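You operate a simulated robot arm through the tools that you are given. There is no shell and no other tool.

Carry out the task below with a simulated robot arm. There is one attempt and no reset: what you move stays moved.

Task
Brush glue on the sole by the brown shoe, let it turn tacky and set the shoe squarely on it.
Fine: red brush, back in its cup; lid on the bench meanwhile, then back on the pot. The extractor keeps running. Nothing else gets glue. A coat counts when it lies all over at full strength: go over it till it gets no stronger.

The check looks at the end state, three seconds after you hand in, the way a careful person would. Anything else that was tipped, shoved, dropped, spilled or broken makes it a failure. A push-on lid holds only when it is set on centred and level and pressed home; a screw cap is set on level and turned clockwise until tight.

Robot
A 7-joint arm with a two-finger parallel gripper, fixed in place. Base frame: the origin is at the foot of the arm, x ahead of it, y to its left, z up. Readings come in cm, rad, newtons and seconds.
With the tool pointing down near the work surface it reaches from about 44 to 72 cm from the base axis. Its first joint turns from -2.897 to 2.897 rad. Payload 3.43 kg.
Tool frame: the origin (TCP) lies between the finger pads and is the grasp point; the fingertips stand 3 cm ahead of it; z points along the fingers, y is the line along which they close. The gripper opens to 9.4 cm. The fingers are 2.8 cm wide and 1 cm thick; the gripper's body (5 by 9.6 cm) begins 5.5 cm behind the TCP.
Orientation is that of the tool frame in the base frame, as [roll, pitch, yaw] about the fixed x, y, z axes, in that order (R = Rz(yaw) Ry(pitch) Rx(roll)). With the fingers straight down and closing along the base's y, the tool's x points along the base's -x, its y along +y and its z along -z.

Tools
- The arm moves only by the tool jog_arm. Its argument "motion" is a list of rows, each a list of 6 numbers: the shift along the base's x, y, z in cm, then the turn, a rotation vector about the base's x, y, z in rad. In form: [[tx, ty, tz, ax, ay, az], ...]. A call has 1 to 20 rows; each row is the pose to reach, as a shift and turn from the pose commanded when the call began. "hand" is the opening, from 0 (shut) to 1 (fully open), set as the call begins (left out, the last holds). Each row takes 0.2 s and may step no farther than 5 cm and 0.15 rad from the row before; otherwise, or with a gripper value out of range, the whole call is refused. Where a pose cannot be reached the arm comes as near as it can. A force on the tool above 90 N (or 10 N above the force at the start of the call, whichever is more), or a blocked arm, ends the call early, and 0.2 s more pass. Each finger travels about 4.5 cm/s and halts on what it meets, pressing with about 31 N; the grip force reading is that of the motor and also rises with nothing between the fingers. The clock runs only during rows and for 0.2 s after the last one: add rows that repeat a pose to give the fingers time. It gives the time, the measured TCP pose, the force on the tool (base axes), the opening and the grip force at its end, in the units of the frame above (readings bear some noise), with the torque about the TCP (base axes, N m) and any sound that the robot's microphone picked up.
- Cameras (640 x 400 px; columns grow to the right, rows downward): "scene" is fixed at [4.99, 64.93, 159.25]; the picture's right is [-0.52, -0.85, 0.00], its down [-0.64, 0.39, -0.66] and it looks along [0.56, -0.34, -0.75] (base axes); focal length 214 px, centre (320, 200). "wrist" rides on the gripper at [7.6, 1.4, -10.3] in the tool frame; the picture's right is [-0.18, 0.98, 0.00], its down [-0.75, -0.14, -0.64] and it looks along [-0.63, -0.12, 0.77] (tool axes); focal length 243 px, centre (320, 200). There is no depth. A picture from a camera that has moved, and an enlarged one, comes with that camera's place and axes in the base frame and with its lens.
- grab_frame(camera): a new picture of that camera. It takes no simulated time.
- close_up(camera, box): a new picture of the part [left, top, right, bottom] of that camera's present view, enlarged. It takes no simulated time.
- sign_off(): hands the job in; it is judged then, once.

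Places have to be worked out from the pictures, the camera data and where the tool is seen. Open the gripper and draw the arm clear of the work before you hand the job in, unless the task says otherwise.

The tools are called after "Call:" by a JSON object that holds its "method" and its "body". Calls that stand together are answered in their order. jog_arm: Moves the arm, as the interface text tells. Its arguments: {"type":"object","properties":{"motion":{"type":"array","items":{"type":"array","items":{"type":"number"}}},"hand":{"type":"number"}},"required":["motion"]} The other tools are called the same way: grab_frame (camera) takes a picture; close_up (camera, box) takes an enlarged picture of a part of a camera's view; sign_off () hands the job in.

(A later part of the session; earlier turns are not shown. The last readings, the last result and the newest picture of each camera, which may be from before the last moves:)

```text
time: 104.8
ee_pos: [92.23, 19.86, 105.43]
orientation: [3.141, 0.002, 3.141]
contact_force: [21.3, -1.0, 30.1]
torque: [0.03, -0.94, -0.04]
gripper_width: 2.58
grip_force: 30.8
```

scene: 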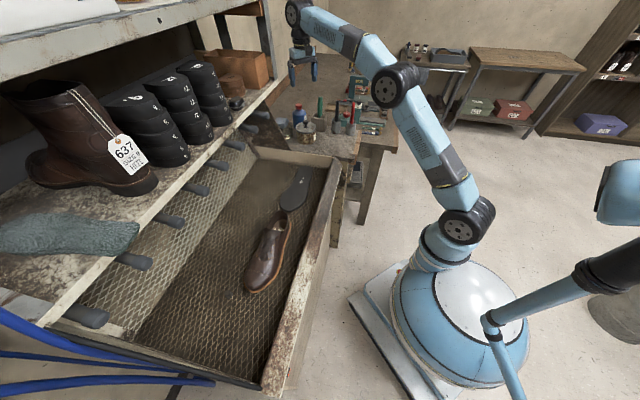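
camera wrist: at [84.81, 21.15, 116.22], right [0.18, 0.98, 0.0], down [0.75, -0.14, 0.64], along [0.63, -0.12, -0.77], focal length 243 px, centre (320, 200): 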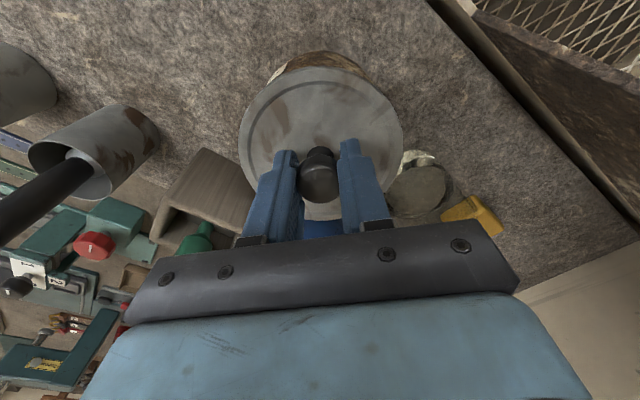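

Some sideways load remains (+21 N in x); I move along it and ease up more.

Call:
{"method": "jog_arm", "body": {"motion": [[0.15, 0, 0.15, 0, 0, 0], [0.2, 0, 0.3, 0, 0, 0], [0.2, 0, 0.3, 0, 0, 0]]}}

```text
time: 105.6
ee_pos: [92.5, 19.92, 105.36]
orientation: [3.141, -0.005, -3.141]
contact_force: [-2.7, -1.4, -1.9]
torque: [-0.03, 0.08, -0.03]
gripper_width: 2.57
grip_force: 31.0
heard: snap
```

Another snap was heard while easing off, so I check whether the lid is still fully down.

Call:
{"method": "close_up", "body": {"camera": "scene", "box": [284, 105, 324, 135]}}

Call:
{"method": "close_up", "body": {"camera": "wrist", "box": [220, 30, 420, 155]}}

```text
13.33 times, centred on (304, 120) of scene
camera zoom: at [4.99, 64.93, 159.25], right [-0.52, -0.85, 0.0], down [-0.64, 0.39, -0.66], along [0.56, -0.34, -0.75], focal length 2860 px, centre (533, 1267)
```

zoom: 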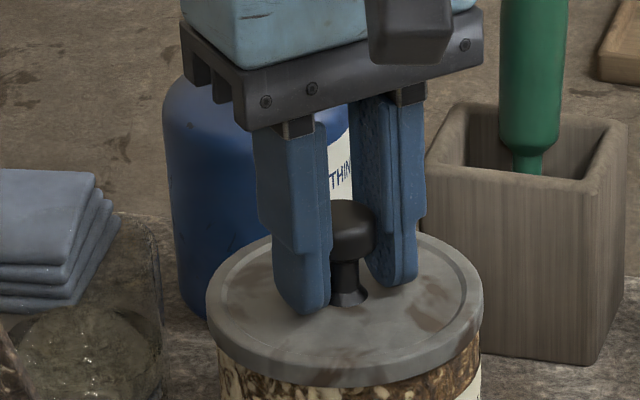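

```text
3.20 times, centred on (320, 92) of wrist
camera zoom: at [84.87, 21.23, 115.77], right [0.18, 0.98, 0.0], down [0.76, -0.14, 0.64], along [0.63, -0.12, -0.77], focal length 776 px, centre (320, 544)
```

zoom: 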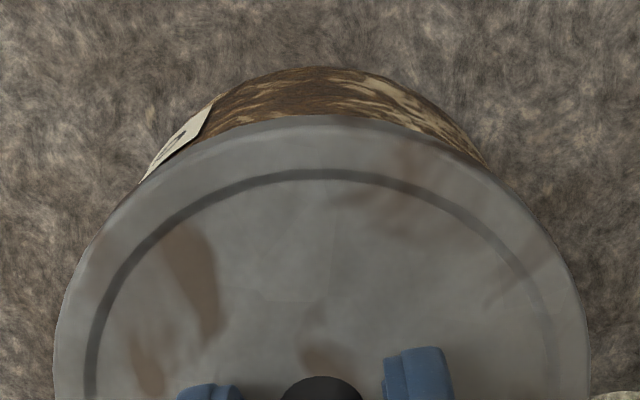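

It is unclear whether the last snap was the lid seating or letting go, so I open, rise, and will press the knob straight down from above with closed fingers.

Call:
{"method": "jog_arm", "body": {"motion": [[0, 0, 0, 0, 0, 0], [0, 0, 0, 0, 0, 0], [0, 0, 0, 0, 0, 0], [0, 0, 0, 0, 0, 0]], "hand": 0.75}}

Call:
{"method": "jog_arm", "body": {"motion": [[0, 0, 3, 0, 0, 0], [0, 0, 6.5, 0, 0, 0], [0, 0, 6.5, 0, 0, 0]]}}

Call:
{"method": "jog_arm", "body": {"motion": [[-0.1, 0, 0, 0, 0, 0], [-0.1, 0, 0, 0, 0, 0], [-0.1, 0, 0, 0, 0, 0], [-0.1, 0, 0, 0, 0, 0], [-0.1, 0, 0, 0, 0, 0]], "hand": 0}}

Call:
{"method": "close_up", "body": {"camera": "scene", "box": [280, 95, 328, 140]}}

Call:
{"method": "grab_frame", "body": {"camera": "wrist"}}

Call:
{"method": "close_up", "body": {"camera": "scene", "box": [264, 150, 344, 225]}}

```text
time: 106.6
ee_pos: [92.61, 19.77, 105.58]
orientation: [3.141, 0.0, -3.141]
contact_force: [-0.4, 0.0, 0.2]
torque: [-0.02, 0.03, 0.02]
gripper_width: 7.05
grip_force: 0.0
heard: snap
```

```text
time: 107.4
ee_pos: [92.57, 19.93, 112.01]
orientation: [3.14, 0.001, -3.141]
contact_force: [0.0, 0.1, -0.9]
torque: [-0.01, 0.0, 0.01]
gripper_width: 7.06
grip_force: 0.1
```

```text
time: 108.6
ee_pos: [92.53, 19.88, 112.05]
orientation: [3.141, 0.002, -3.141]
contact_force: [0.8, -0.2, 0.5]
torque: [-0.01, 0.01, 0.02]
gripper_width: 0.0
grip_force: 30.7
```

```text
8.89 times, centred on (304, 118) of scene
camera zoom: at [4.99, 64.93, 159.25], right [-0.52, -0.85, 0.0], down [-0.64, 0.39, -0.66], along [0.56, -0.34, -0.75], focal length 1906 px, centre (462, 933)
```

zoom: 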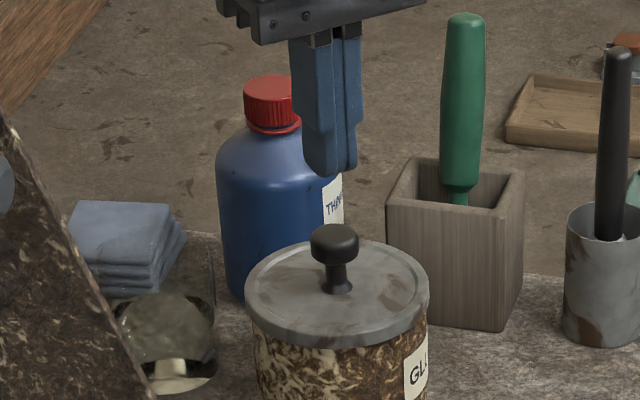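

```text
taken
camera wrist: at [84.9, 21.23, 122.36], right [0.18, 0.98, 0.0], down [0.75, -0.14, 0.64], along [0.63, -0.12, -0.77], focal length 243 px, centre (320, 200)
```

wrist: 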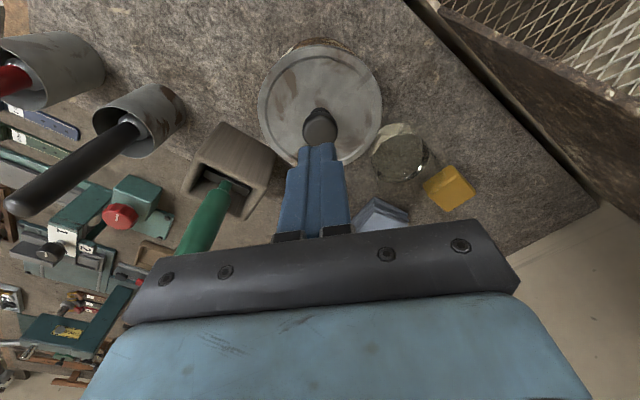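

```text
5.33 times, centred on (304, 188) of scene
camera zoom: at [4.99, 64.93, 159.25], right [-0.52, -0.85, 0.0], down [-0.64, 0.39, -0.66], along [0.56, -0.34, -0.75], focal length 1144 px, centre (405, 267)
```

zoom: 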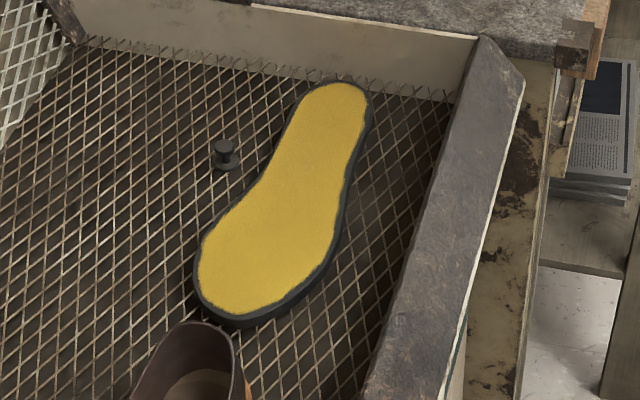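

The lid looks level. I press the knob straight down with the closed fingertips to make sure it is home.

Call:
{"method": "jog_arm", "body": {"motion": [[-0.15, 0, -1.5, 0, 0, 0], [-0.15, 0, -2.8, 0, 0, 0], [-0.15, 0, -3.2, 0, 0, 0], [-0.15, 0, -3.2, 0, 0, 0]]}}

Call:
{"method": "close_up", "body": {"camera": "scene", "box": [284, 105, 324, 135]}}

```text
time: 109.6
ee_pos: [92.36, 19.71, 108.78]
orientation: [-3.141, -0.002, 3.14]
contact_force: [0.5, -0.8, -0.3]
torque: [0.0, 0.03, 0.0]
gripper_width: 0.0
grip_force: 31.4
```

```text
13.33 times, centred on (304, 120) of scene
camera zoom: at [4.99, 64.93, 159.25], right [-0.52, -0.85, 0.0], down [-0.64, 0.39, -0.66], along [0.56, -0.34, -0.75], focal length 2860 px, centre (533, 1267)
```

zoom: 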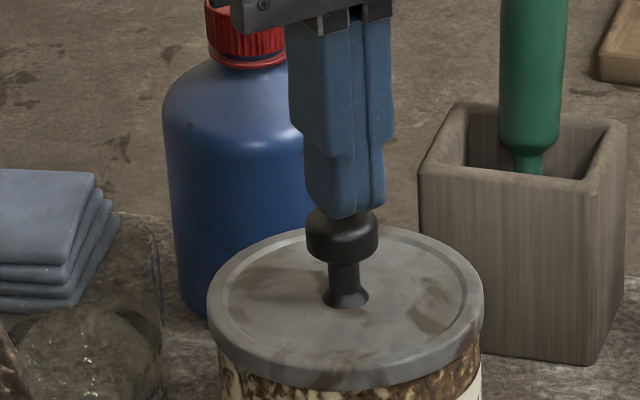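

The fingertips are right over the knob. I press down step by step to about 60 N.

Call:
{"method": "jog_arm", "body": {"motion": [[0, 0, -0.2, 0, 0, 0], [0, 0, -0.4, 0, 0, 0], [0, 0, -0.6, 0, 0, 0], [0, 0, -0.6, 0, 0, 0]]}}

Call:
{"method": "jog_arm", "body": {"motion": [[0, 0, -0.2, 0, 0, 0], [0, 0, -0.4, 0, 0, 0], [0, 0, -0.4, 0, 0, 0]]}}

```text
time: 110.6
ee_pos: [92.26, 19.83, 108.53]
orientation: [3.14, 0.004, -3.14]
contact_force: [9.3, 0.3, 23.9]
torque: [0.0, -0.3, 0.03]
gripper_width: 0.02
grip_force: 30.6
```

```text
time: 111.4
ee_pos: [92.3, 19.85, 108.58]
orientation: [3.141, 0.011, 3.142]
contact_force: [19.2, -1.0, 62.6]
torque: [-0.02, -0.49, -0.03]
gripper_width: 0.01
grip_force: 30.5
```

No movement under 63 N and no further snap, so the lid is home. I retreat upward and check it.

Call:
{"method": "jog_arm", "body": {"motion": [[0, 0, 0.6, 0, 0, 0], [0, 0, 1.5, 0, 0, 0], [0, 0, 5, 0, 0, 0], [0, 0, 9, 0, 0, 0], [0, 0, 13, 0, 0, 0], [0, 0, 13, 0, 0, 0]]}}

Call:
{"method": "close_up", "body": {"camera": "scene", "box": [284, 105, 324, 135]}}

Call:
{"method": "grab_frame", "body": {"camera": "wrist"}}

Call:
{"method": "close_up", "body": {"camera": "scene", "box": [220, 200, 316, 300]}}

```text
time: 112.8
ee_pos: [92.24, 19.88, 121.04]
orientation: [3.141, -0.003, 3.141]
contact_force: [-0.1, -0.1, -0.6]
torque: [-0.03, -0.01, 0.02]
gripper_width: 0.04
grip_force: 30.9
```

```text
13.33 times, centred on (304, 120) of scene
camera zoom: at [4.99, 64.93, 159.25], right [-0.52, -0.85, 0.0], down [-0.64, 0.39, -0.66], along [0.56, -0.34, -0.75], focal length 2860 px, centre (533, 1267)
```

zoom: 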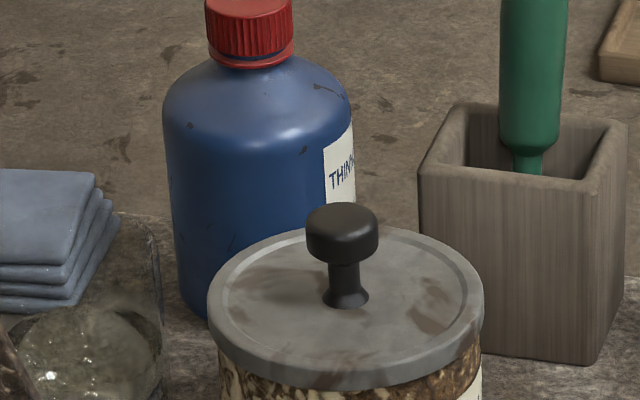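

```text
taken
camera wrist: at [84.72, 21.29, 131.33], right [0.18, 0.98, 0.0], down [0.75, -0.14, 0.64], along [0.63, -0.12, -0.77], focal length 243 px, centre (320, 200)
```

wrist: 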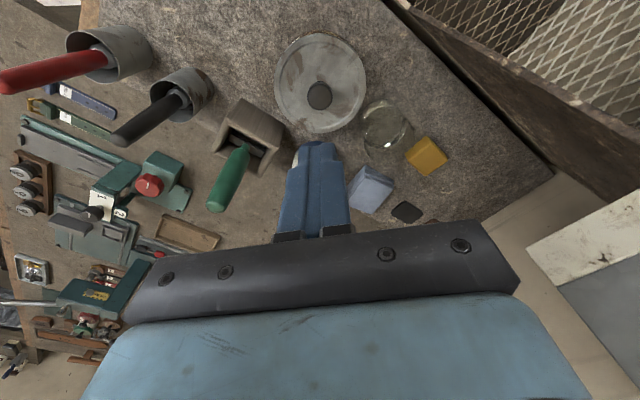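

```text
4.00 times, centred on (268, 250) of scene
camera zoom: at [4.99, 64.93, 159.25], right [-0.52, -0.85, 0.0], down [-0.64, 0.39, -0.66], along [0.56, -0.34, -0.75], focal length 858 px, centre (528, 0)
```

zoom: 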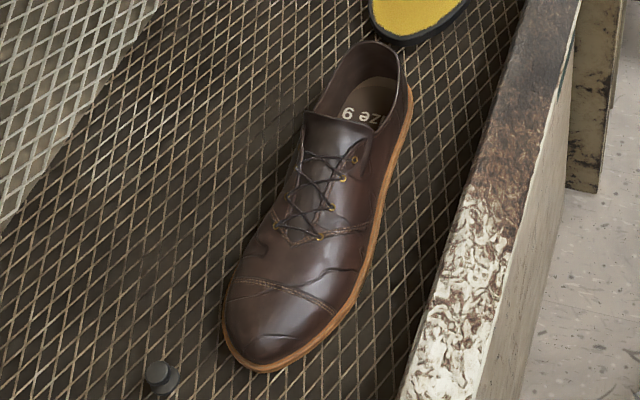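

The lid is seated exactly as at the start and the bench is in order. Next is the shoe: it lies nearly parallel to the sole, about 33 cm farther along its axis. I move above its middle near (47, 59), turning the hand so the fingers close across the shoe.

Call:
{"method": "jog_arm", "body": {"motion": [[-3.48, 3.0, 0, 0, 0, -0.059], [-6.95, 6.0, 0, 0, 0, -0.118], [-10.4, 9.0, 0, 0, 0, -0.177], [-13.9, 12.0, 0, 0, 0, -0.236], [-17.4, 15.0, 0, 0, 0, -0.295], [-20.9, 18.0, 0, 0, 0, -0.354], [-24.3, 21.1, 0, 0, 0, -0.413], [-27.8, 24.1, 0, 0, 0, -0.472], [-31.3, 27.1, 0, 0, 0, -0.531], [-34.8, 30.1, 0, 0, 0, -0.59], [-38.2, 33.1, 0, 0, 0, -0.649], [-41.7, 36.1, 0, 0, 0, -0.708], [-45.2, 39.1, 0, 0, 0, -0.767], [-45.2, 39.1, 0, 0, 0, -0.767]], "hand": 1}}

Call:
{"method": "grab_frame", "body": {"camera": "wrist"}}

Call:
{"method": "grab_frame", "body": {"camera": "scene"}}

```text
time: 115.8
ee_pos: [47.04, 59.12, 120.93]
orientation: [3.142, 0.001, 2.373]
contact_force: [-0.3, -1.1, -0.4]
torque: [0.04, 0.0, 0.06]
gripper_width: 9.41
grip_force: 0.0
```

```text
taken
camera wrist: at [42.64, 65.32, 131.13], right [0.82, 0.58, 0.0], down [0.44, -0.63, 0.64], along [0.37, -0.52, -0.77], focal length 243 px, centre (320, 200)
```

wrist: 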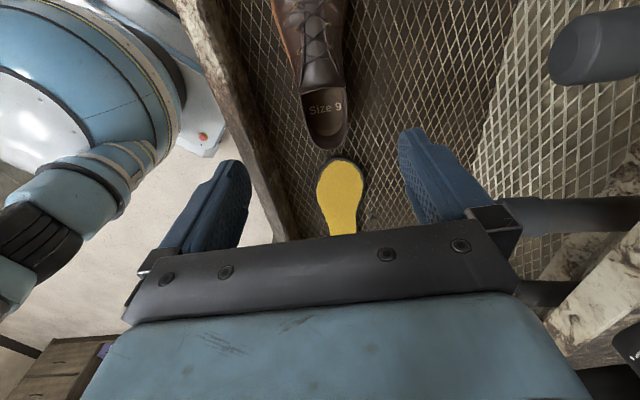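

```text
taken
```

scene: 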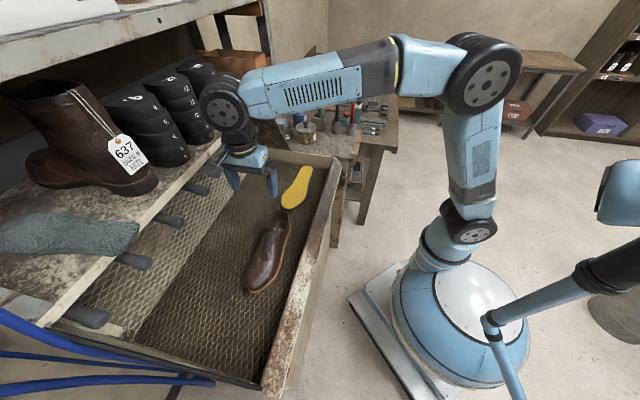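

The hand is above the shoe's tongue with the fingers closing across it; the shelf pegs are about 20 cm away. I take close-ups to measure the shoe's pose and look at the coat.

Call:
{"method": "close_up", "body": {"camera": "wrist", "box": [240, 0, 400, 160]}}

Call:
{"method": "close_up", "body": {"camera": "scene", "box": [236, 204, 300, 300]}}

Call:
{"method": "close_up", "body": {"camera": "scene", "box": [264, 160, 328, 215]}}

```text
2.50 times, centred on (320, 80) of wrist
camera zoom: at [42.64, 65.32, 131.13], right [0.82, 0.58, 0.0], down [0.44, -0.63, 0.64], along [0.37, -0.52, -0.77], focal length 606 px, centre (320, 500)
```

zoom: 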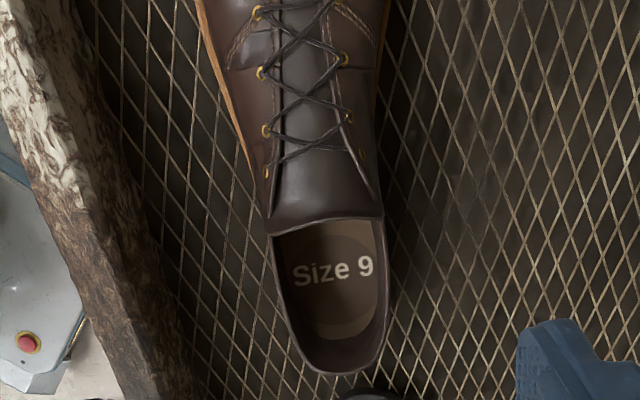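

```text
4.17 times, centred on (268, 252) of scene
camera zoom: at [4.99, 64.93, 159.25], right [-0.52, -0.85, 0.0], down [-0.64, 0.39, -0.66], along [0.56, -0.34, -0.75], focal length 894 px, centre (537, -17)
```

zoom: 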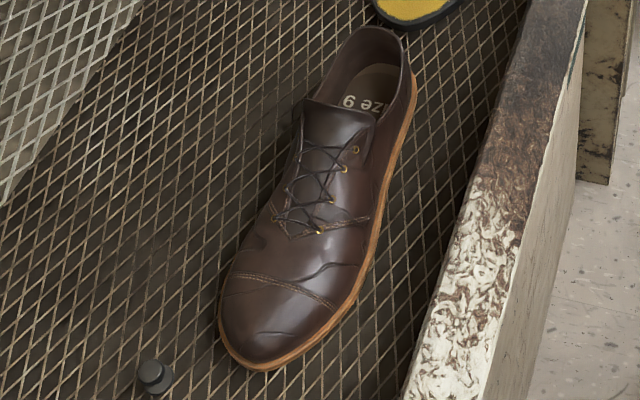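

```text
7.27 times, centred on (296, 188) of scene
camera zoom: at [4.99, 64.93, 159.25], right [-0.52, -0.85, 0.0], down [-0.64, 0.39, -0.66], along [0.56, -0.34, -0.75], focal length 1560 px, centre (494, 291)
```

zoom: 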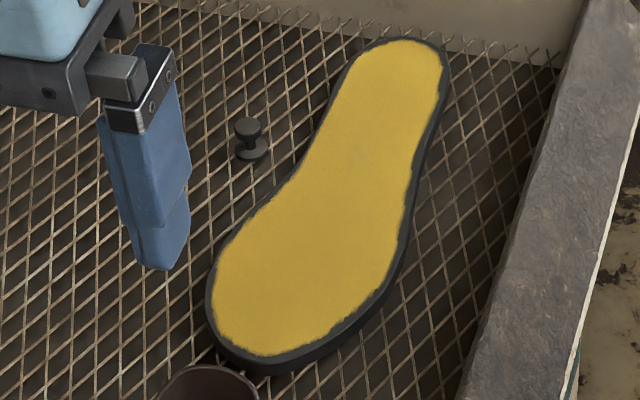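

I zoom strongly on the coat to judge its surface (gloss and tint) now, to compare later.

Call:
{"method": "close_up", "body": {"camera": "scene", "box": [288, 180, 304, 190]}}

Call:
{"method": "close_up", "body": {"camera": "wrist", "box": [310, 150, 374, 240]}}

```text
16.00 times, centred on (296, 185) of scene
camera zoom: at [4.99, 64.93, 159.25], right [-0.52, -0.85, 0.0], down [-0.64, 0.39, -0.66], along [0.56, -0.34, -0.75], focal length 3432 px, centre (704, 440)
```

zoom: 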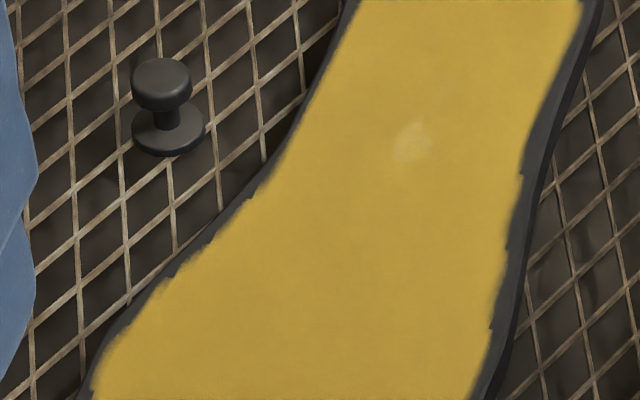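

```text
4.44 times, centred on (342, 195) of wrist
camera zoom: at [42.64, 65.32, 131.13], right [0.82, 0.58, 0.0], down [0.44, -0.63, 0.64], along [0.37, -0.52, -0.77], focal length 1078 px, centre (222, 222)
```

zoom: 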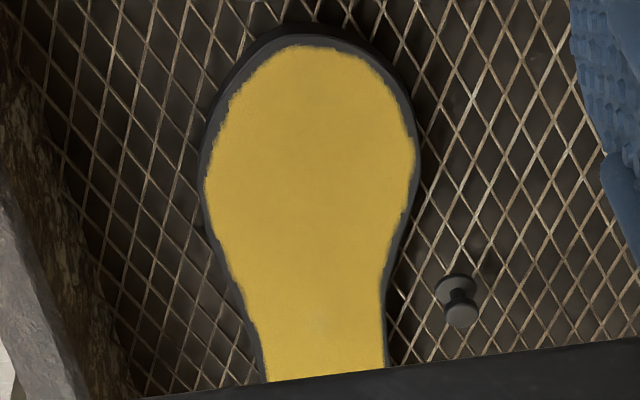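

The coat is matte and even, with only the size mark faintly lighter. I lower over the shoe's waist, centred at about (47.4, 58.5), stopping with the tips above the tongue.

Call:
{"method": "jog_arm", "body": {"motion": [[0.24, -0.52, -4.5, 0, 0, 0], [0.24, -0.52, -9, 0, 0, 0], [0.24, -0.52, -13.5, 0, 0, 0], [0.24, -0.52, -17, 0, 0, 0], [0.24, -0.52, -17, 0, 0, 0]]}}

Call:
{"method": "grab_frame", "body": {"camera": "wrist"}}

Call:
{"method": "close_up", "body": {"camera": "scene", "box": [220, 180, 316, 300]}}

```text
time: 117.0
ee_pos: [47.23, 58.45, 103.71]
orientation: [-3.14, 0.001, 2.374]
contact_force: [0.1, 1.0, 0.2]
torque: [0.0, 0.04, 0.01]
gripper_width: 9.43
grip_force: 0.0
```

```text
taken
camera wrist: at [42.74, 64.69, 114.09], right [0.81, 0.58, 0.0], down [0.44, -0.62, 0.64], along [0.37, -0.52, -0.77], focal length 243 px, centre (320, 200)
```

wrist: 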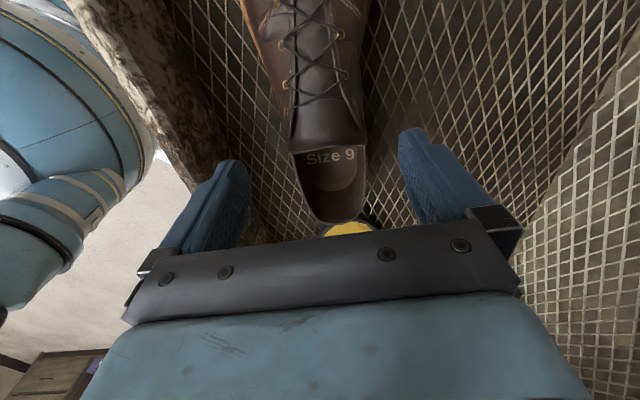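

```text
3.33 times, centred on (268, 240) of scene
camera zoom: at [4.99, 64.93, 159.25], right [-0.52, -0.85, 0.0], down [-0.64, 0.39, -0.66], along [0.56, -0.34, -0.75], focal length 715 px, centre (493, 67)
```

zoom: 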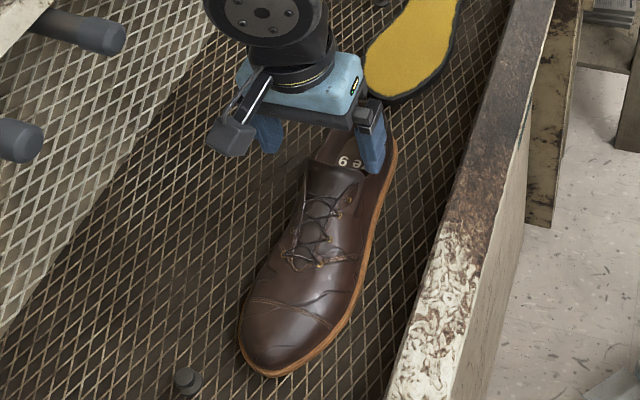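

The fingers straddle the shoe with about 0.8 cm to spare each side. I lower slowly alongside it.

Call:
{"method": "jog_arm", "body": {"motion": [[0.07, 0.07, -2, 0, 0, 0], [0.07, 0.07, -4, 0, 0, 0], [0.07, 0.07, -5.5, 0, 0, 0], [0.07, 0.07, -7, 0, 0, 0], [0.07, 0.07, -7, 0, 0, 0]]}}

Call:
{"method": "grab_frame", "body": {"camera": "wrist"}}

Call:
{"method": "close_up", "body": {"camera": "scene", "box": [236, 195, 316, 270]}}

```text
time: 118.2
ee_pos: [47.33, 58.38, 96.8]
orientation: [3.141, -0.002, 2.377]
contact_force: [0.2, 0.8, 0.1]
torque: [-0.02, -0.01, 0.03]
gripper_width: 9.38
grip_force: 0.1
```

```text
taken
camera wrist: at [42.77, 64.69, 107.19], right [0.81, 0.58, 0.0], down [0.44, -0.62, 0.64], along [0.37, -0.52, -0.77], focal length 243 px, centre (320, 200)
```

wrist: 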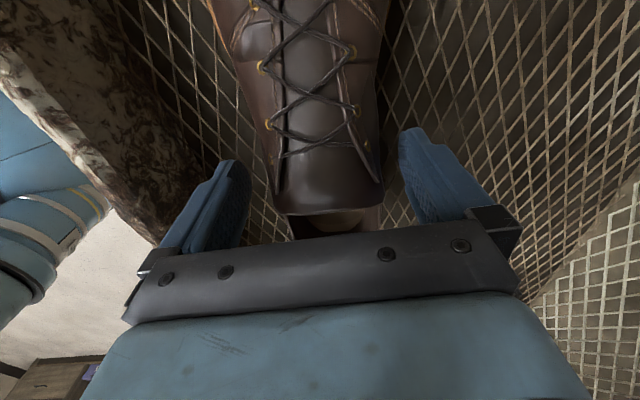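

```text
5.33 times, centred on (276, 232) of scene
camera zoom: at [4.99, 64.93, 159.25], right [-0.52, -0.85, 0.0], down [-0.64, 0.39, -0.66], along [0.56, -0.34, -0.75], focal length 1144 px, centre (555, 27)
```

zoom: 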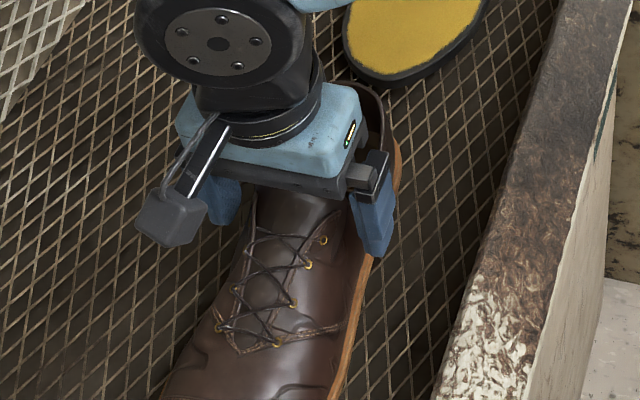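

Still clear. I lower to z≈95 so the tips lie just above the welt, then close gently.

Call:
{"method": "jog_arm", "body": {"motion": [[0.05, 0.05, -1, 0, 0, 0], [0.05, 0.05, -1.9, 0, 0, 0], [0.05, 0.05, -1.9, 0, 0, 0]]}}

Call:
{"method": "jog_arm", "body": {"motion": [[0, 0, 0, 0, 0, 0], [0, 0, 0, 0, 0, 0], [0, 0, 0, 0, 0, 0], [0, 0, 0, 0, 0, 0], [0, 0, 0, 0, 0, 0]], "hand": 0}}

Call:
{"method": "grab_frame", "body": {"camera": "wrist"}}

Call:
{"method": "close_up", "body": {"camera": "scene", "box": [236, 195, 316, 300]}}

```text
time: 119.0
ee_pos: [47.41, 58.55, 95.0]
orientation: [3.141, -0.001, 2.373]
contact_force: [0.4, 0.0, -0.4]
torque: [-0.01, -0.01, 0.02]
gripper_width: 9.4
grip_force: 0.0
```

```text
time: 120.2
ee_pos: [47.44, 58.52, 95.05]
orientation: [3.141, 0.0, 2.374]
contact_force: [0.1, -1.7, 2.7]
torque: [-0.2, 0.23, 0.16]
gripper_width: 7.13
grip_force: 30.5
```

```text
taken
camera wrist: at [42.89, 64.78, 105.33], right [0.81, 0.58, 0.0], down [0.44, -0.62, 0.64], along [0.37, -0.52, -0.77], focal length 243 px, centre (320, 200)
```

wrist: 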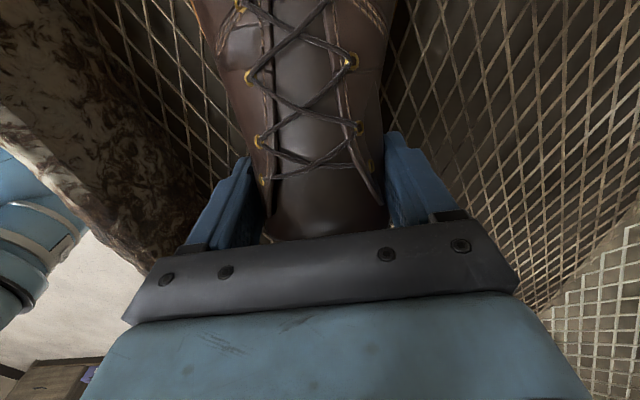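

```text
3.81 times, centred on (276, 248) of scene
camera zoom: at [4.99, 64.93, 159.25], right [-0.52, -0.85, 0.0], down [-0.64, 0.39, -0.66], along [0.56, -0.34, -0.75], focal length 817 px, centre (488, 19)
```

zoom: 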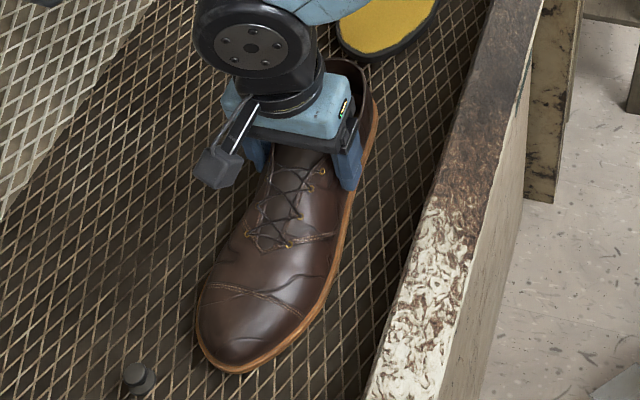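

Gripped at 7.13 cm. I lift the shoe slowly a few cm and check that it hangs level.

Call:
{"method": "jog_arm", "body": {"motion": [[0, 0, 0.5, 0, 0, 0], [0, 0, 1.2, 0, 0, 0], [0, 0, 2.2, 0, 0, 0], [0, 0, 3.5, 0, 0, 0], [0, 0, 5, 0, 0, 0], [0, 0, 5, 0, 0, 0]]}}

Call:
{"method": "grab_frame", "body": {"camera": "wrist"}}

Call:
{"method": "close_up", "body": {"camera": "scene", "box": [236, 185, 316, 290]}}

Call:
{"method": "close_up", "body": {"camera": "scene", "box": [288, 170, 304, 180]}}

```text
time: 121.6
ee_pos: [47.28, 58.57, 100.05]
orientation: [-3.141, -0.001, 2.374]
contact_force: [-0.5, -0.9, -2.7]
torque: [-0.1, -0.05, -0.01]
gripper_width: 6.93
grip_force: 31.1
```

```text
taken
camera wrist: at [42.88, 64.73, 110.39], right [0.81, 0.58, 0.0], down [0.44, -0.62, 0.64], along [0.37, -0.52, -0.77], focal length 243 px, centre (320, 200)
```

wrist: 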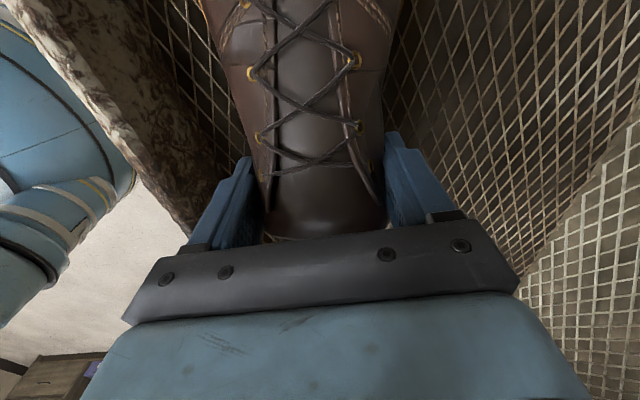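

```text
3.81 times, centred on (276, 238) of scene
camera zoom: at [4.99, 64.93, 159.25], right [-0.52, -0.85, 0.0], down [-0.64, 0.39, -0.66], along [0.56, -0.34, -0.75], focal length 817 px, centre (488, 57)
```

zoom: 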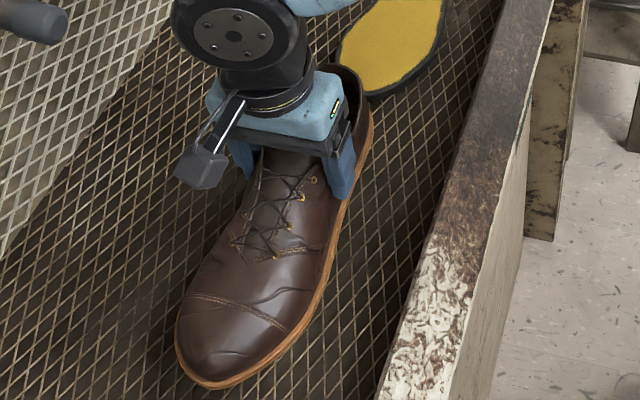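

```text
16.00 times, centred on (296, 175) of scene
camera zoom: at [4.99, 64.93, 159.25], right [-0.52, -0.85, 0.0], down [-0.64, 0.39, -0.66], along [0.56, -0.34, -0.75], focal length 3432 px, centre (704, 600)
```

zoom: 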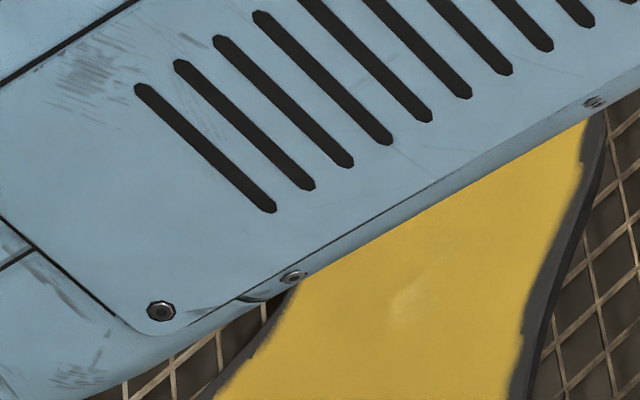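

The shoe is held firmly (about 2.7 N) but it turned by roughly 0.06 rad in the grip as it was squeezed. I carry it along the tray to about 5 cm above the sole, turning the hand back by the same amount, and then compare outlines.

Call:
{"method": "jog_arm", "body": {"motion": [[0, 0, 2, 0, 0, 0.01], [3, -3, 2.5, 0, 0, 0.02], [6, -6.05, 2.5, 0, 0, 0.03], [9, -9.1, 2.5, 0, 0, 0.04], [12, -12.1, 2.5, 0, 0, 0.05], [15, -15.1, 2.5, 0, 0, 0.06], [18, -18.15, 2.5, 0, 0, 0.065], [21, -21.2, 2.5, 0, 0, 0.065], [23.6, -23.8, 2.5, 0, 0, 0.065], [23.6, -23.8, 2.5, 0, 0, 0.065]]}}

Call:
{"method": "grab_frame", "body": {"camera": "wrist"}}

Call:
{"method": "close_up", "body": {"camera": "scene", "box": [256, 140, 352, 230]}}

Call:
{"method": "grab_frame", "body": {"camera": "scene"}}

```text
time: 123.8
ee_pos: [71.15, 34.62, 102.57]
orientation: [-3.141, 0.002, 2.44]
contact_force: [-0.9, 0.6, -2.8]
torque: [-0.08, -0.06, -0.03]
gripper_width: 6.92
grip_force: 30.9
```

```text
taken
camera wrist: at [66.24, 40.5, 112.89], right [0.78, 0.63, 0.0], down [0.48, -0.59, 0.64], along [0.4, -0.5, -0.77], focal length 243 px, centre (320, 200)
```

wrist: 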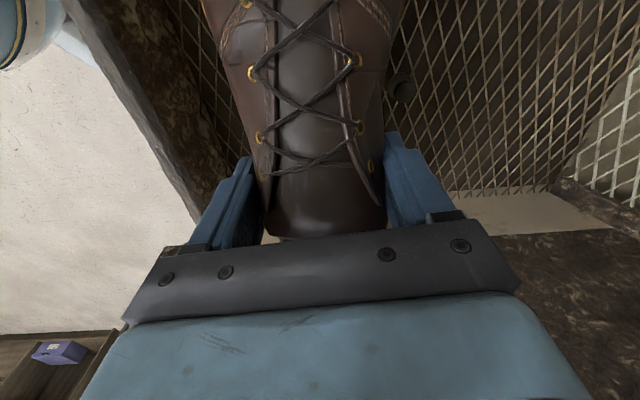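

```text
4.44 times, centred on (304, 185) of scene
camera zoom: at [4.99, 64.93, 159.25], right [-0.52, -0.85, 0.0], down [-0.64, 0.39, -0.66], along [0.56, -0.34, -0.75], focal length 953 px, centre (391, 267)
```

zoom: 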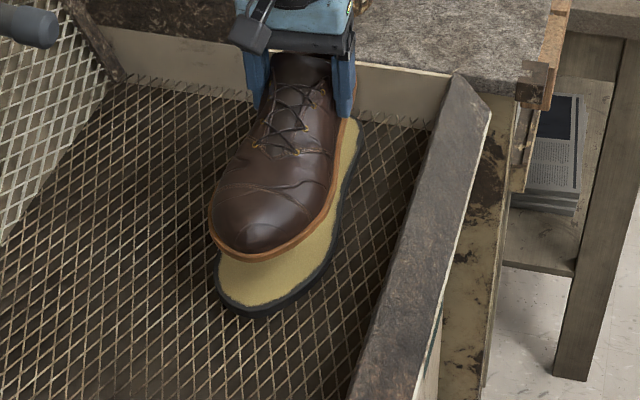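

```text
taken
```

scene: 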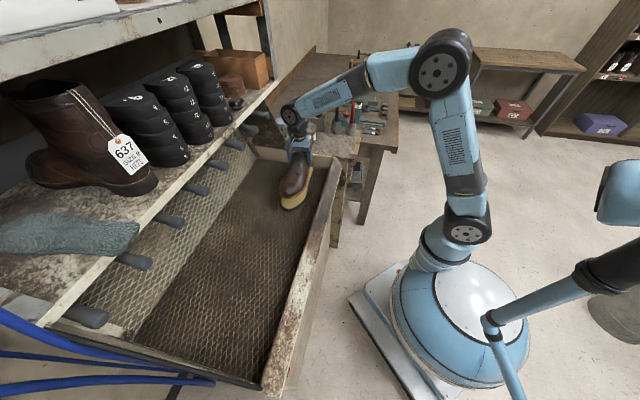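

The coat has just turned from yellow to a dull tan, so it is tacky now. The shoe hovers above it; I zoom in to compare the welt with the sole's outline before lowering.

Call:
{"method": "close_up", "body": {"camera": "scene", "box": [272, 165, 328, 220]}}

Call:
{"method": "close_up", "body": {"camera": "scene", "box": [290, 140, 346, 180]}}

```text
7.27 times, centred on (300, 192) of scene
camera zoom: at [4.99, 64.93, 159.25], right [-0.52, -0.85, 0.0], down [-0.64, 0.39, -0.66], along [0.56, -0.34, -0.75], focal length 1560 px, centre (466, 254)
```

zoom: 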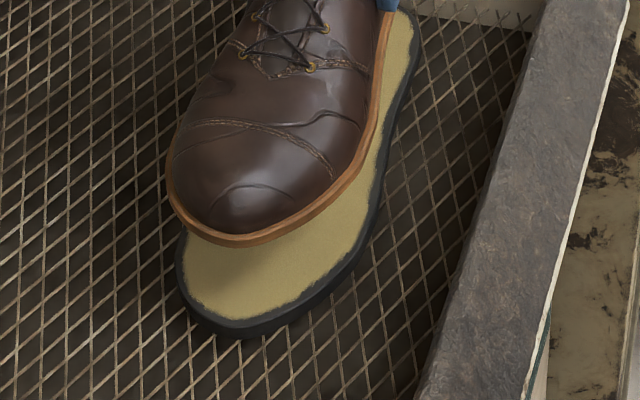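

```text
10.00 times, centred on (318, 160) of scene
camera zoom: at [4.99, 64.93, 159.25], right [-0.52, -0.85, 0.0], down [-0.64, 0.39, -0.66], along [0.56, -0.34, -0.75], focal length 2145 px, centre (340, 600)
```

zoom: 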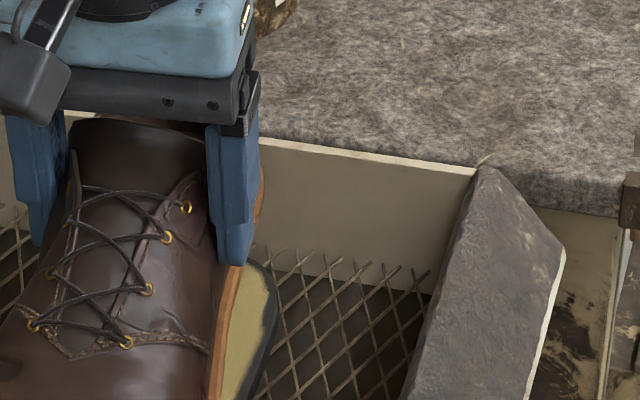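

Projected straight down, the welt matches the sole's outline within about 0.3 cm, with a hint of rotation. I lower 5 cm with a tiny yaw correction and recheck.

Call:
{"method": "jog_arm", "body": {"motion": [[0, 0, -1.5, 0, 0, -0.005], [0, 0, -3, 0, 0, -0.01], [0, 0, -4.2, 0, 0, -0.01], [0, 0, -5, 0, 0, -0.01], [0, 0, -5, 0, 0, -0.01]]}}

Call:
{"method": "close_up", "body": {"camera": "scene", "box": [272, 165, 328, 220]}}

Call:
{"method": "close_up", "body": {"camera": "scene", "box": [290, 145, 346, 185]}}

Call:
{"method": "grab_frame", "body": {"camera": "wrist"}}

```text
time: 125.0
ee_pos: [71.22, 34.77, 97.46]
orientation: [3.141, 0.002, 2.43]
contact_force: [-0.6, 0.5, -2.6]
torque: [-0.1, -0.08, -0.01]
gripper_width: 6.95
grip_force: 30.5
```

```text
7.27 times, centred on (300, 192) of scene
camera zoom: at [4.99, 64.93, 159.25], right [-0.52, -0.85, 0.0], down [-0.64, 0.39, -0.66], along [0.56, -0.34, -0.75], focal length 1560 px, centre (466, 254)
```

zoom: 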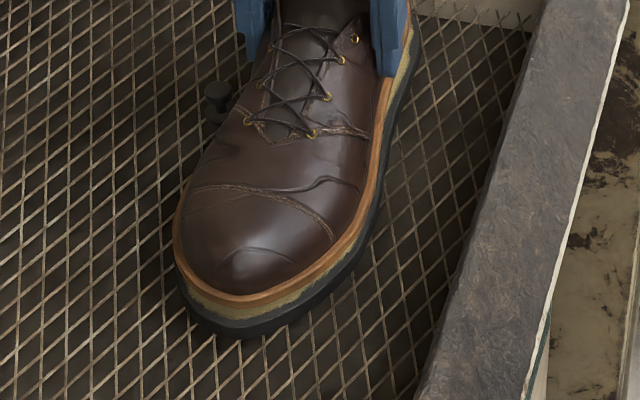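

```text
10.00 times, centred on (318, 165) of scene
camera zoom: at [4.99, 64.93, 159.25], right [-0.52, -0.85, 0.0], down [-0.64, 0.39, -0.66], along [0.56, -0.34, -0.75], focal length 2145 px, centre (340, 550)
```

zoom: 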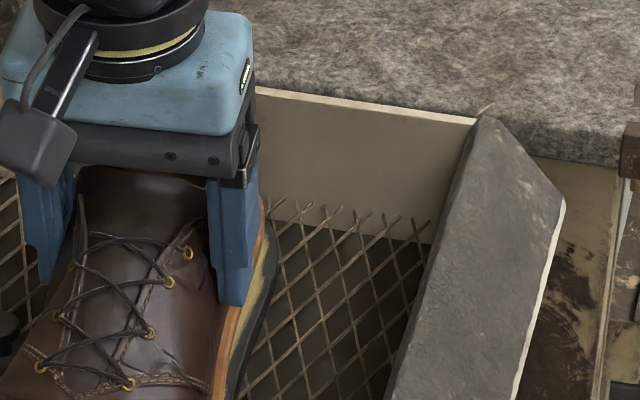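

```text
taken
camera wrist: at [66.34, 40.73, 107.84], right [0.78, 0.62, 0.0], down [0.48, -0.6, 0.64], along [0.4, -0.5, -0.77], focal length 243 px, centre (320, 200)
```

wrist: 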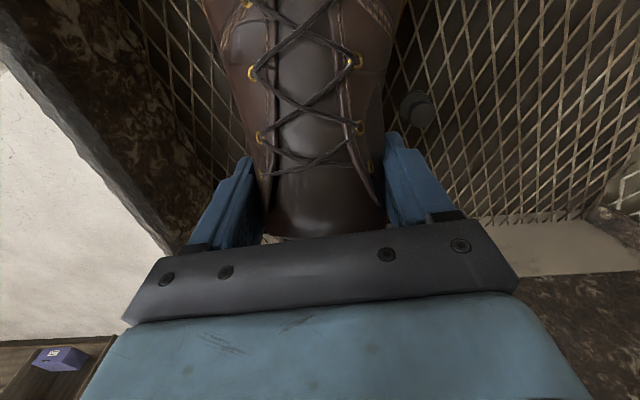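

The welt now sits right over the sole's outline all round. I lower the last centimetre in small steps until it touches.

Call:
{"method": "jog_arm", "body": {"motion": [[0, 0, -0.3, 0, 0, 0], [0, 0, -0.6, 0, 0, 0], [0, 0, -0.6, 0, 0, 0]]}}

Call:
{"method": "close_up", "body": {"camera": "scene", "box": [272, 165, 328, 220]}}

Call:
{"method": "close_up", "body": {"camera": "scene", "box": [290, 145, 346, 185]}}

```text
time: 125.8
ee_pos: [71.1, 34.7, 96.91]
orientation: [3.141, 0.001, 2.43]
contact_force: [0.1, -0.7, -1.8]
torque: [-0.12, -0.03, -0.03]
gripper_width: 6.91
grip_force: 30.9
```

```text
7.27 times, centred on (300, 192) of scene
camera zoom: at [4.99, 64.93, 159.25], right [-0.52, -0.85, 0.0], down [-0.64, 0.39, -0.66], along [0.56, -0.34, -0.75], focal length 1560 px, centre (466, 254)
```

zoom: 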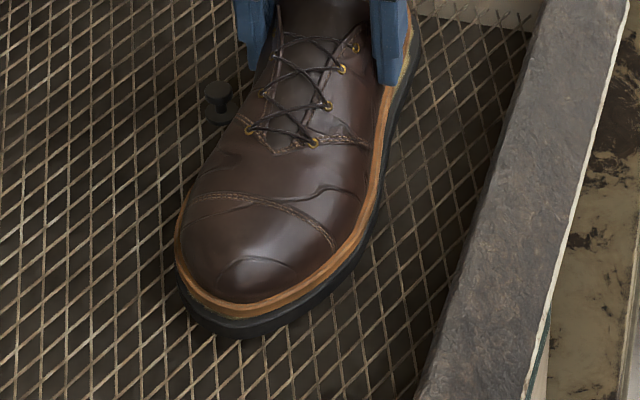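

```text
10.00 times, centred on (318, 165) of scene
camera zoom: at [4.99, 64.93, 159.25], right [-0.52, -0.85, 0.0], down [-0.64, 0.39, -0.66], along [0.56, -0.34, -0.75], focal length 2145 px, centre (340, 550)
```

zoom: 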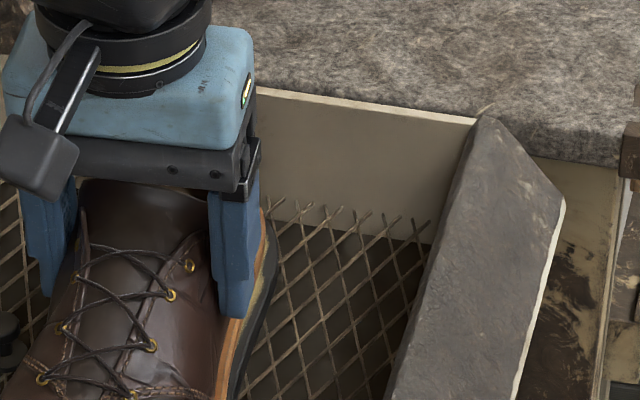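

The toe is nearly touching while the heel side still shows a thin tan strip. I zoom in on the heel's outer edge to check lateral alignment.

Call:
{"method": "close_up", "body": {"camera": "scene", "box": [304, 160, 328, 185]}}

Call:
{"method": "close_up", "body": {"camera": "scene", "box": [276, 190, 308, 214]}}

```text
16.00 times, centred on (316, 172) of scene
camera zoom: at [4.99, 64.93, 159.25], right [-0.52, -0.85, 0.0], down [-0.64, 0.39, -0.66], along [0.56, -0.34, -0.75], focal length 3432 px, centre (384, 640)
```

zoom: 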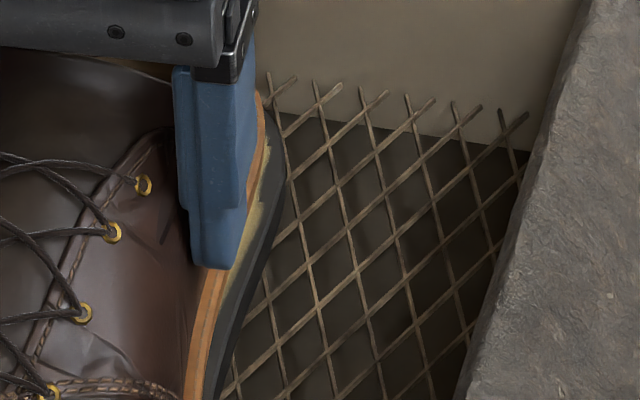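

```text
16.00 times, centred on (292, 202) of scene
camera zoom: at [4.99, 64.93, 159.25], right [-0.52, -0.85, 0.0], down [-0.64, 0.39, -0.66], along [0.56, -0.34, -0.75], focal length 3432 px, centre (768, 168)
```

zoom: 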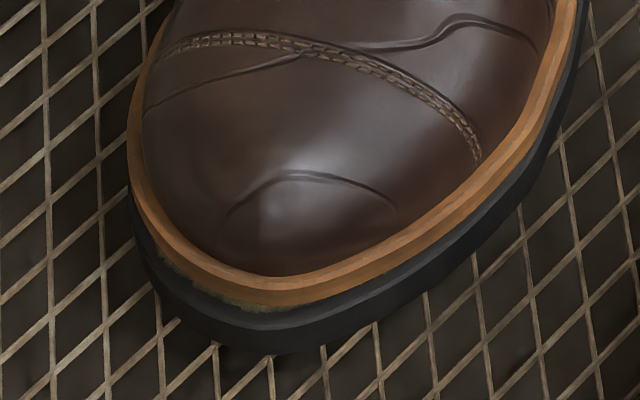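

The toe fits but the heel sits about 0.4 cm too far inward, so the shoe needs about 0.02 rad of turn. I lift slightly, correct, and lower again.

Call:
{"method": "jog_arm", "body": {"motion": [[0, 0, 0.4, 0, 0, 0], [-0.04, -0.04, 0.4, 0, 0, -0.012], [-0.07, -0.07, 0.4, 0, 0, -0.024], [-0.07, -0.07, 0.1, 0, 0, -0.024], [-0.07, -0.07, 0.1, 0, 0, -0.024]]}}

Call:
{"method": "close_up", "body": {"camera": "scene", "box": [304, 160, 328, 185]}}

Call:
{"method": "close_up", "body": {"camera": "scene", "box": [276, 190, 308, 214]}}

```text
time: 127.0
ee_pos: [70.99, 34.58, 96.98]
orientation: [3.141, -0.001, 2.405]
contact_force: [-0.1, 0.3, -2.8]
torque: [-0.08, -0.11, -0.01]
gripper_width: 6.91
grip_force: 31.0
```

```text
16.00 times, centred on (316, 172) of scene
camera zoom: at [4.99, 64.93, 159.25], right [-0.52, -0.85, 0.0], down [-0.64, 0.39, -0.66], along [0.56, -0.34, -0.75], focal length 3432 px, centre (384, 640)
```

zoom: 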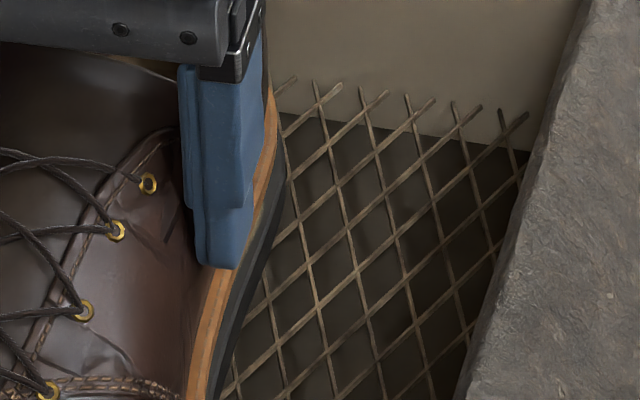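

```text
16.00 times, centred on (292, 202) of scene
camera zoom: at [4.99, 64.93, 159.25], right [-0.52, -0.85, 0.0], down [-0.64, 0.39, -0.66], along [0.56, -0.34, -0.75], focal length 3432 px, centre (768, 168)
```

zoom: 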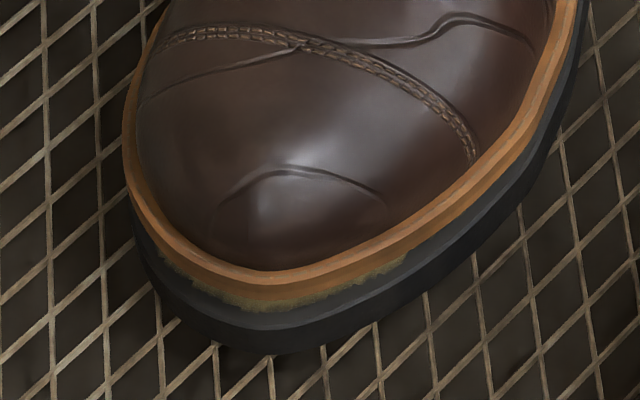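

Now the outline is even at both toe and heel. I lower until it rests on the sole.

Call:
{"method": "jog_arm", "body": {"motion": [[0, 0, -0.2, 0, 0, 0], [0, 0, -0.4, 0, 0, 0], [0, 0, -0.4, 0, 0, 0]]}}

Call:
{"method": "close_up", "body": {"camera": "scene", "box": [276, 190, 308, 214]}}

Call:
{"method": "close_up", "body": {"camera": "scene", "box": [304, 160, 328, 185]}}

```text
time: 127.8
ee_pos: [70.96, 34.62, 96.62]
orientation: [3.141, 0.0, 2.404]
contact_force: [-0.9, -0.7, -2.6]
torque: [-0.11, -0.08, -0.01]
gripper_width: 6.86
grip_force: 31.2
```

```text
16.00 times, centred on (292, 202) of scene
camera zoom: at [4.99, 64.93, 159.25], right [-0.52, -0.85, 0.0], down [-0.64, 0.39, -0.66], along [0.56, -0.34, -0.75], focal length 3432 px, centre (768, 168)
```

zoom: 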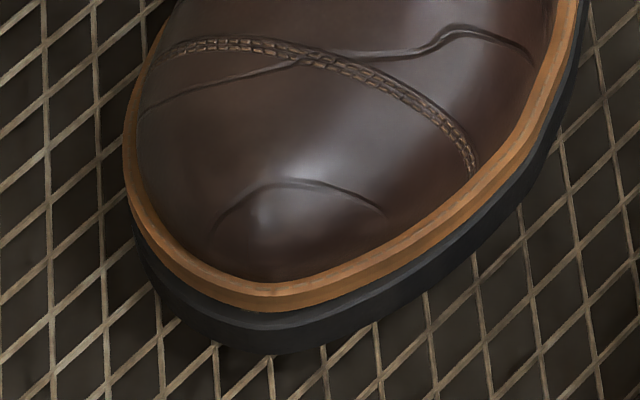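

```text
16.00 times, centred on (316, 172) of scene
camera zoom: at [4.99, 64.93, 159.25], right [-0.52, -0.85, 0.0], down [-0.64, 0.39, -0.66], along [0.56, -0.34, -0.75], focal length 3432 px, centre (384, 640)
```

zoom: 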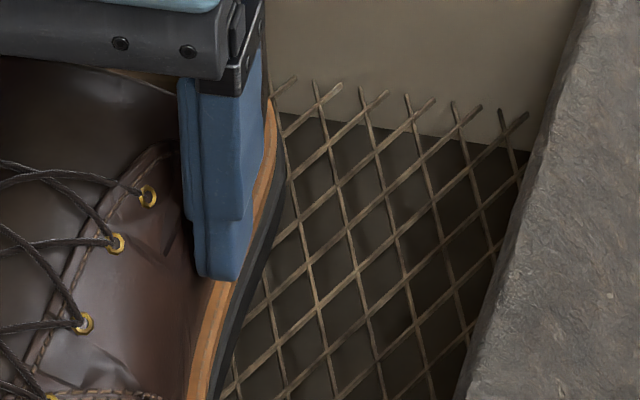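

Aligned well; still hanging free. I lower further in small steps.

Call:
{"method": "jog_arm", "body": {"motion": [[0, 0, -0.2, 0, 0, 0], [0, 0, -0.2, 0, 0, 0]]}}

Call:
{"method": "jog_arm", "body": {"motion": [[0, 0, -0.2, 0, 0, 0], [0, 0, -0.2, 0, 0, 0]]}}

Call:
{"method": "close_up", "body": {"camera": "scene", "box": [272, 165, 328, 220]}}

```text
time: 128.4
ee_pos: [70.92, 34.64, 96.49]
orientation: [3.141, -0.001, 2.406]
contact_force: [0.2, -1.0, 16.2]
torque: [-0.24, 1.02, 0.06]
gripper_width: 6.9
grip_force: 31.0
```

```text
time: 129.0
ee_pos: [70.99, 34.66, 96.42]
orientation: [3.138, 0.002, 2.405]
contact_force: [5.8, -2.0, 41.9]
torque: [-1.3, 1.06, 0.42]
gripper_width: 6.91
grip_force: 31.0
```

```text
7.27 times, centred on (300, 192) of scene
camera zoom: at [4.99, 64.93, 159.25], right [-0.52, -0.85, 0.0], down [-0.64, 0.39, -0.66], along [0.56, -0.34, -0.75], focal length 1560 px, centre (466, 254)
```

zoom: 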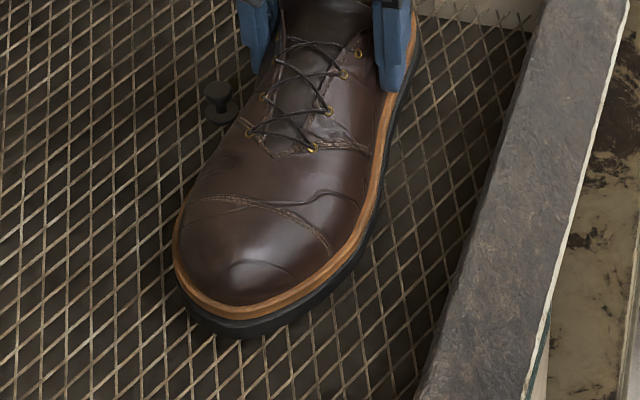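

The shoe rests on the tacky sole under 42 N, well aligned. I hold this pressure for two seconds, then ease off.

Call:
{"method": "jog_arm", "body": {"motion": [[0, 0, 0, 0, 0, 0], [0, 0, 0, 0, 0, 0], [0, 0, 0, 0, 0, 0], [0, 0, 0, 0, 0, 0], [0, 0, 0, 0, 0, 0], [0, 0, 0, 0, 0, 0], [0, 0, 0, 0, 0, 0], [0, 0, 0, 0, 0, 0], [0, 0, 0, 0, 0, 0], [0, 0, 0, 0, 0, 0]]}}

Call:
{"method": "jog_arm", "body": {"motion": [[0, 0, 0.15, 0, 0, 0], [0, 0, 0.3, 0, 0, 0], [0, 0, 0.3, 0, 0, 0]]}}

Call:
{"method": "close_up", "body": {"camera": "scene", "box": [272, 165, 328, 220]}}

Call:
{"method": "close_up", "body": {"camera": "scene", "box": [304, 160, 328, 185]}}

```text
time: 131.2
ee_pos: [70.92, 34.62, 96.29]
orientation: [3.14, -0.001, 2.405]
contact_force: [15.1, 6.8, 40.9]
torque: [-0.76, 0.3, 0.41]
gripper_width: 6.99
grip_force: 30.8
```

```text
time: 132.0
ee_pos: [70.84, 34.57, 96.43]
orientation: [-3.136, -0.001, 2.405]
contact_force: [-0.2, -0.3, -2.7]
torque: [-0.12, -0.05, -0.05]
gripper_width: 6.96
grip_force: 31.3
```

```text
7.27 times, centred on (300, 192) of scene
camera zoom: at [4.99, 64.93, 159.25], right [-0.52, -0.85, 0.0], down [-0.64, 0.39, -0.66], along [0.56, -0.34, -0.75], focal length 1560 px, centre (466, 254)
```

zoom: 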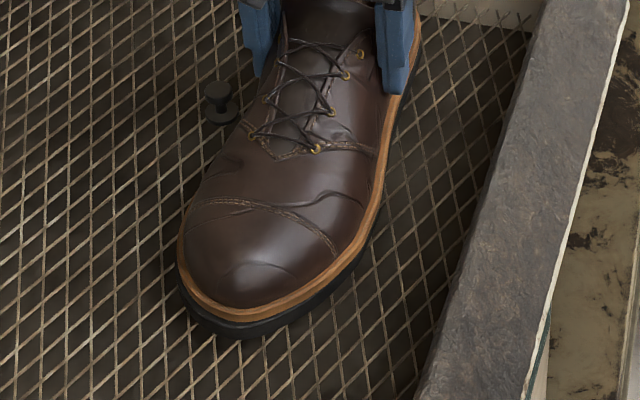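

```text
16.00 times, centred on (316, 172) of scene
camera zoom: at [4.99, 64.93, 159.25], right [-0.52, -0.85, 0.0], down [-0.64, 0.39, -0.66], along [0.56, -0.34, -0.75], focal length 3432 px, centre (384, 640)
```

zoom: 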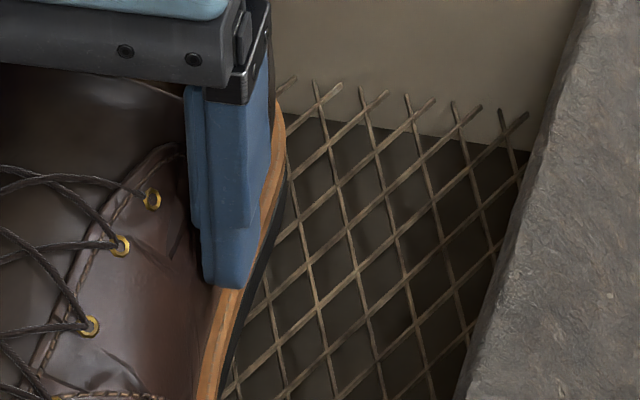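

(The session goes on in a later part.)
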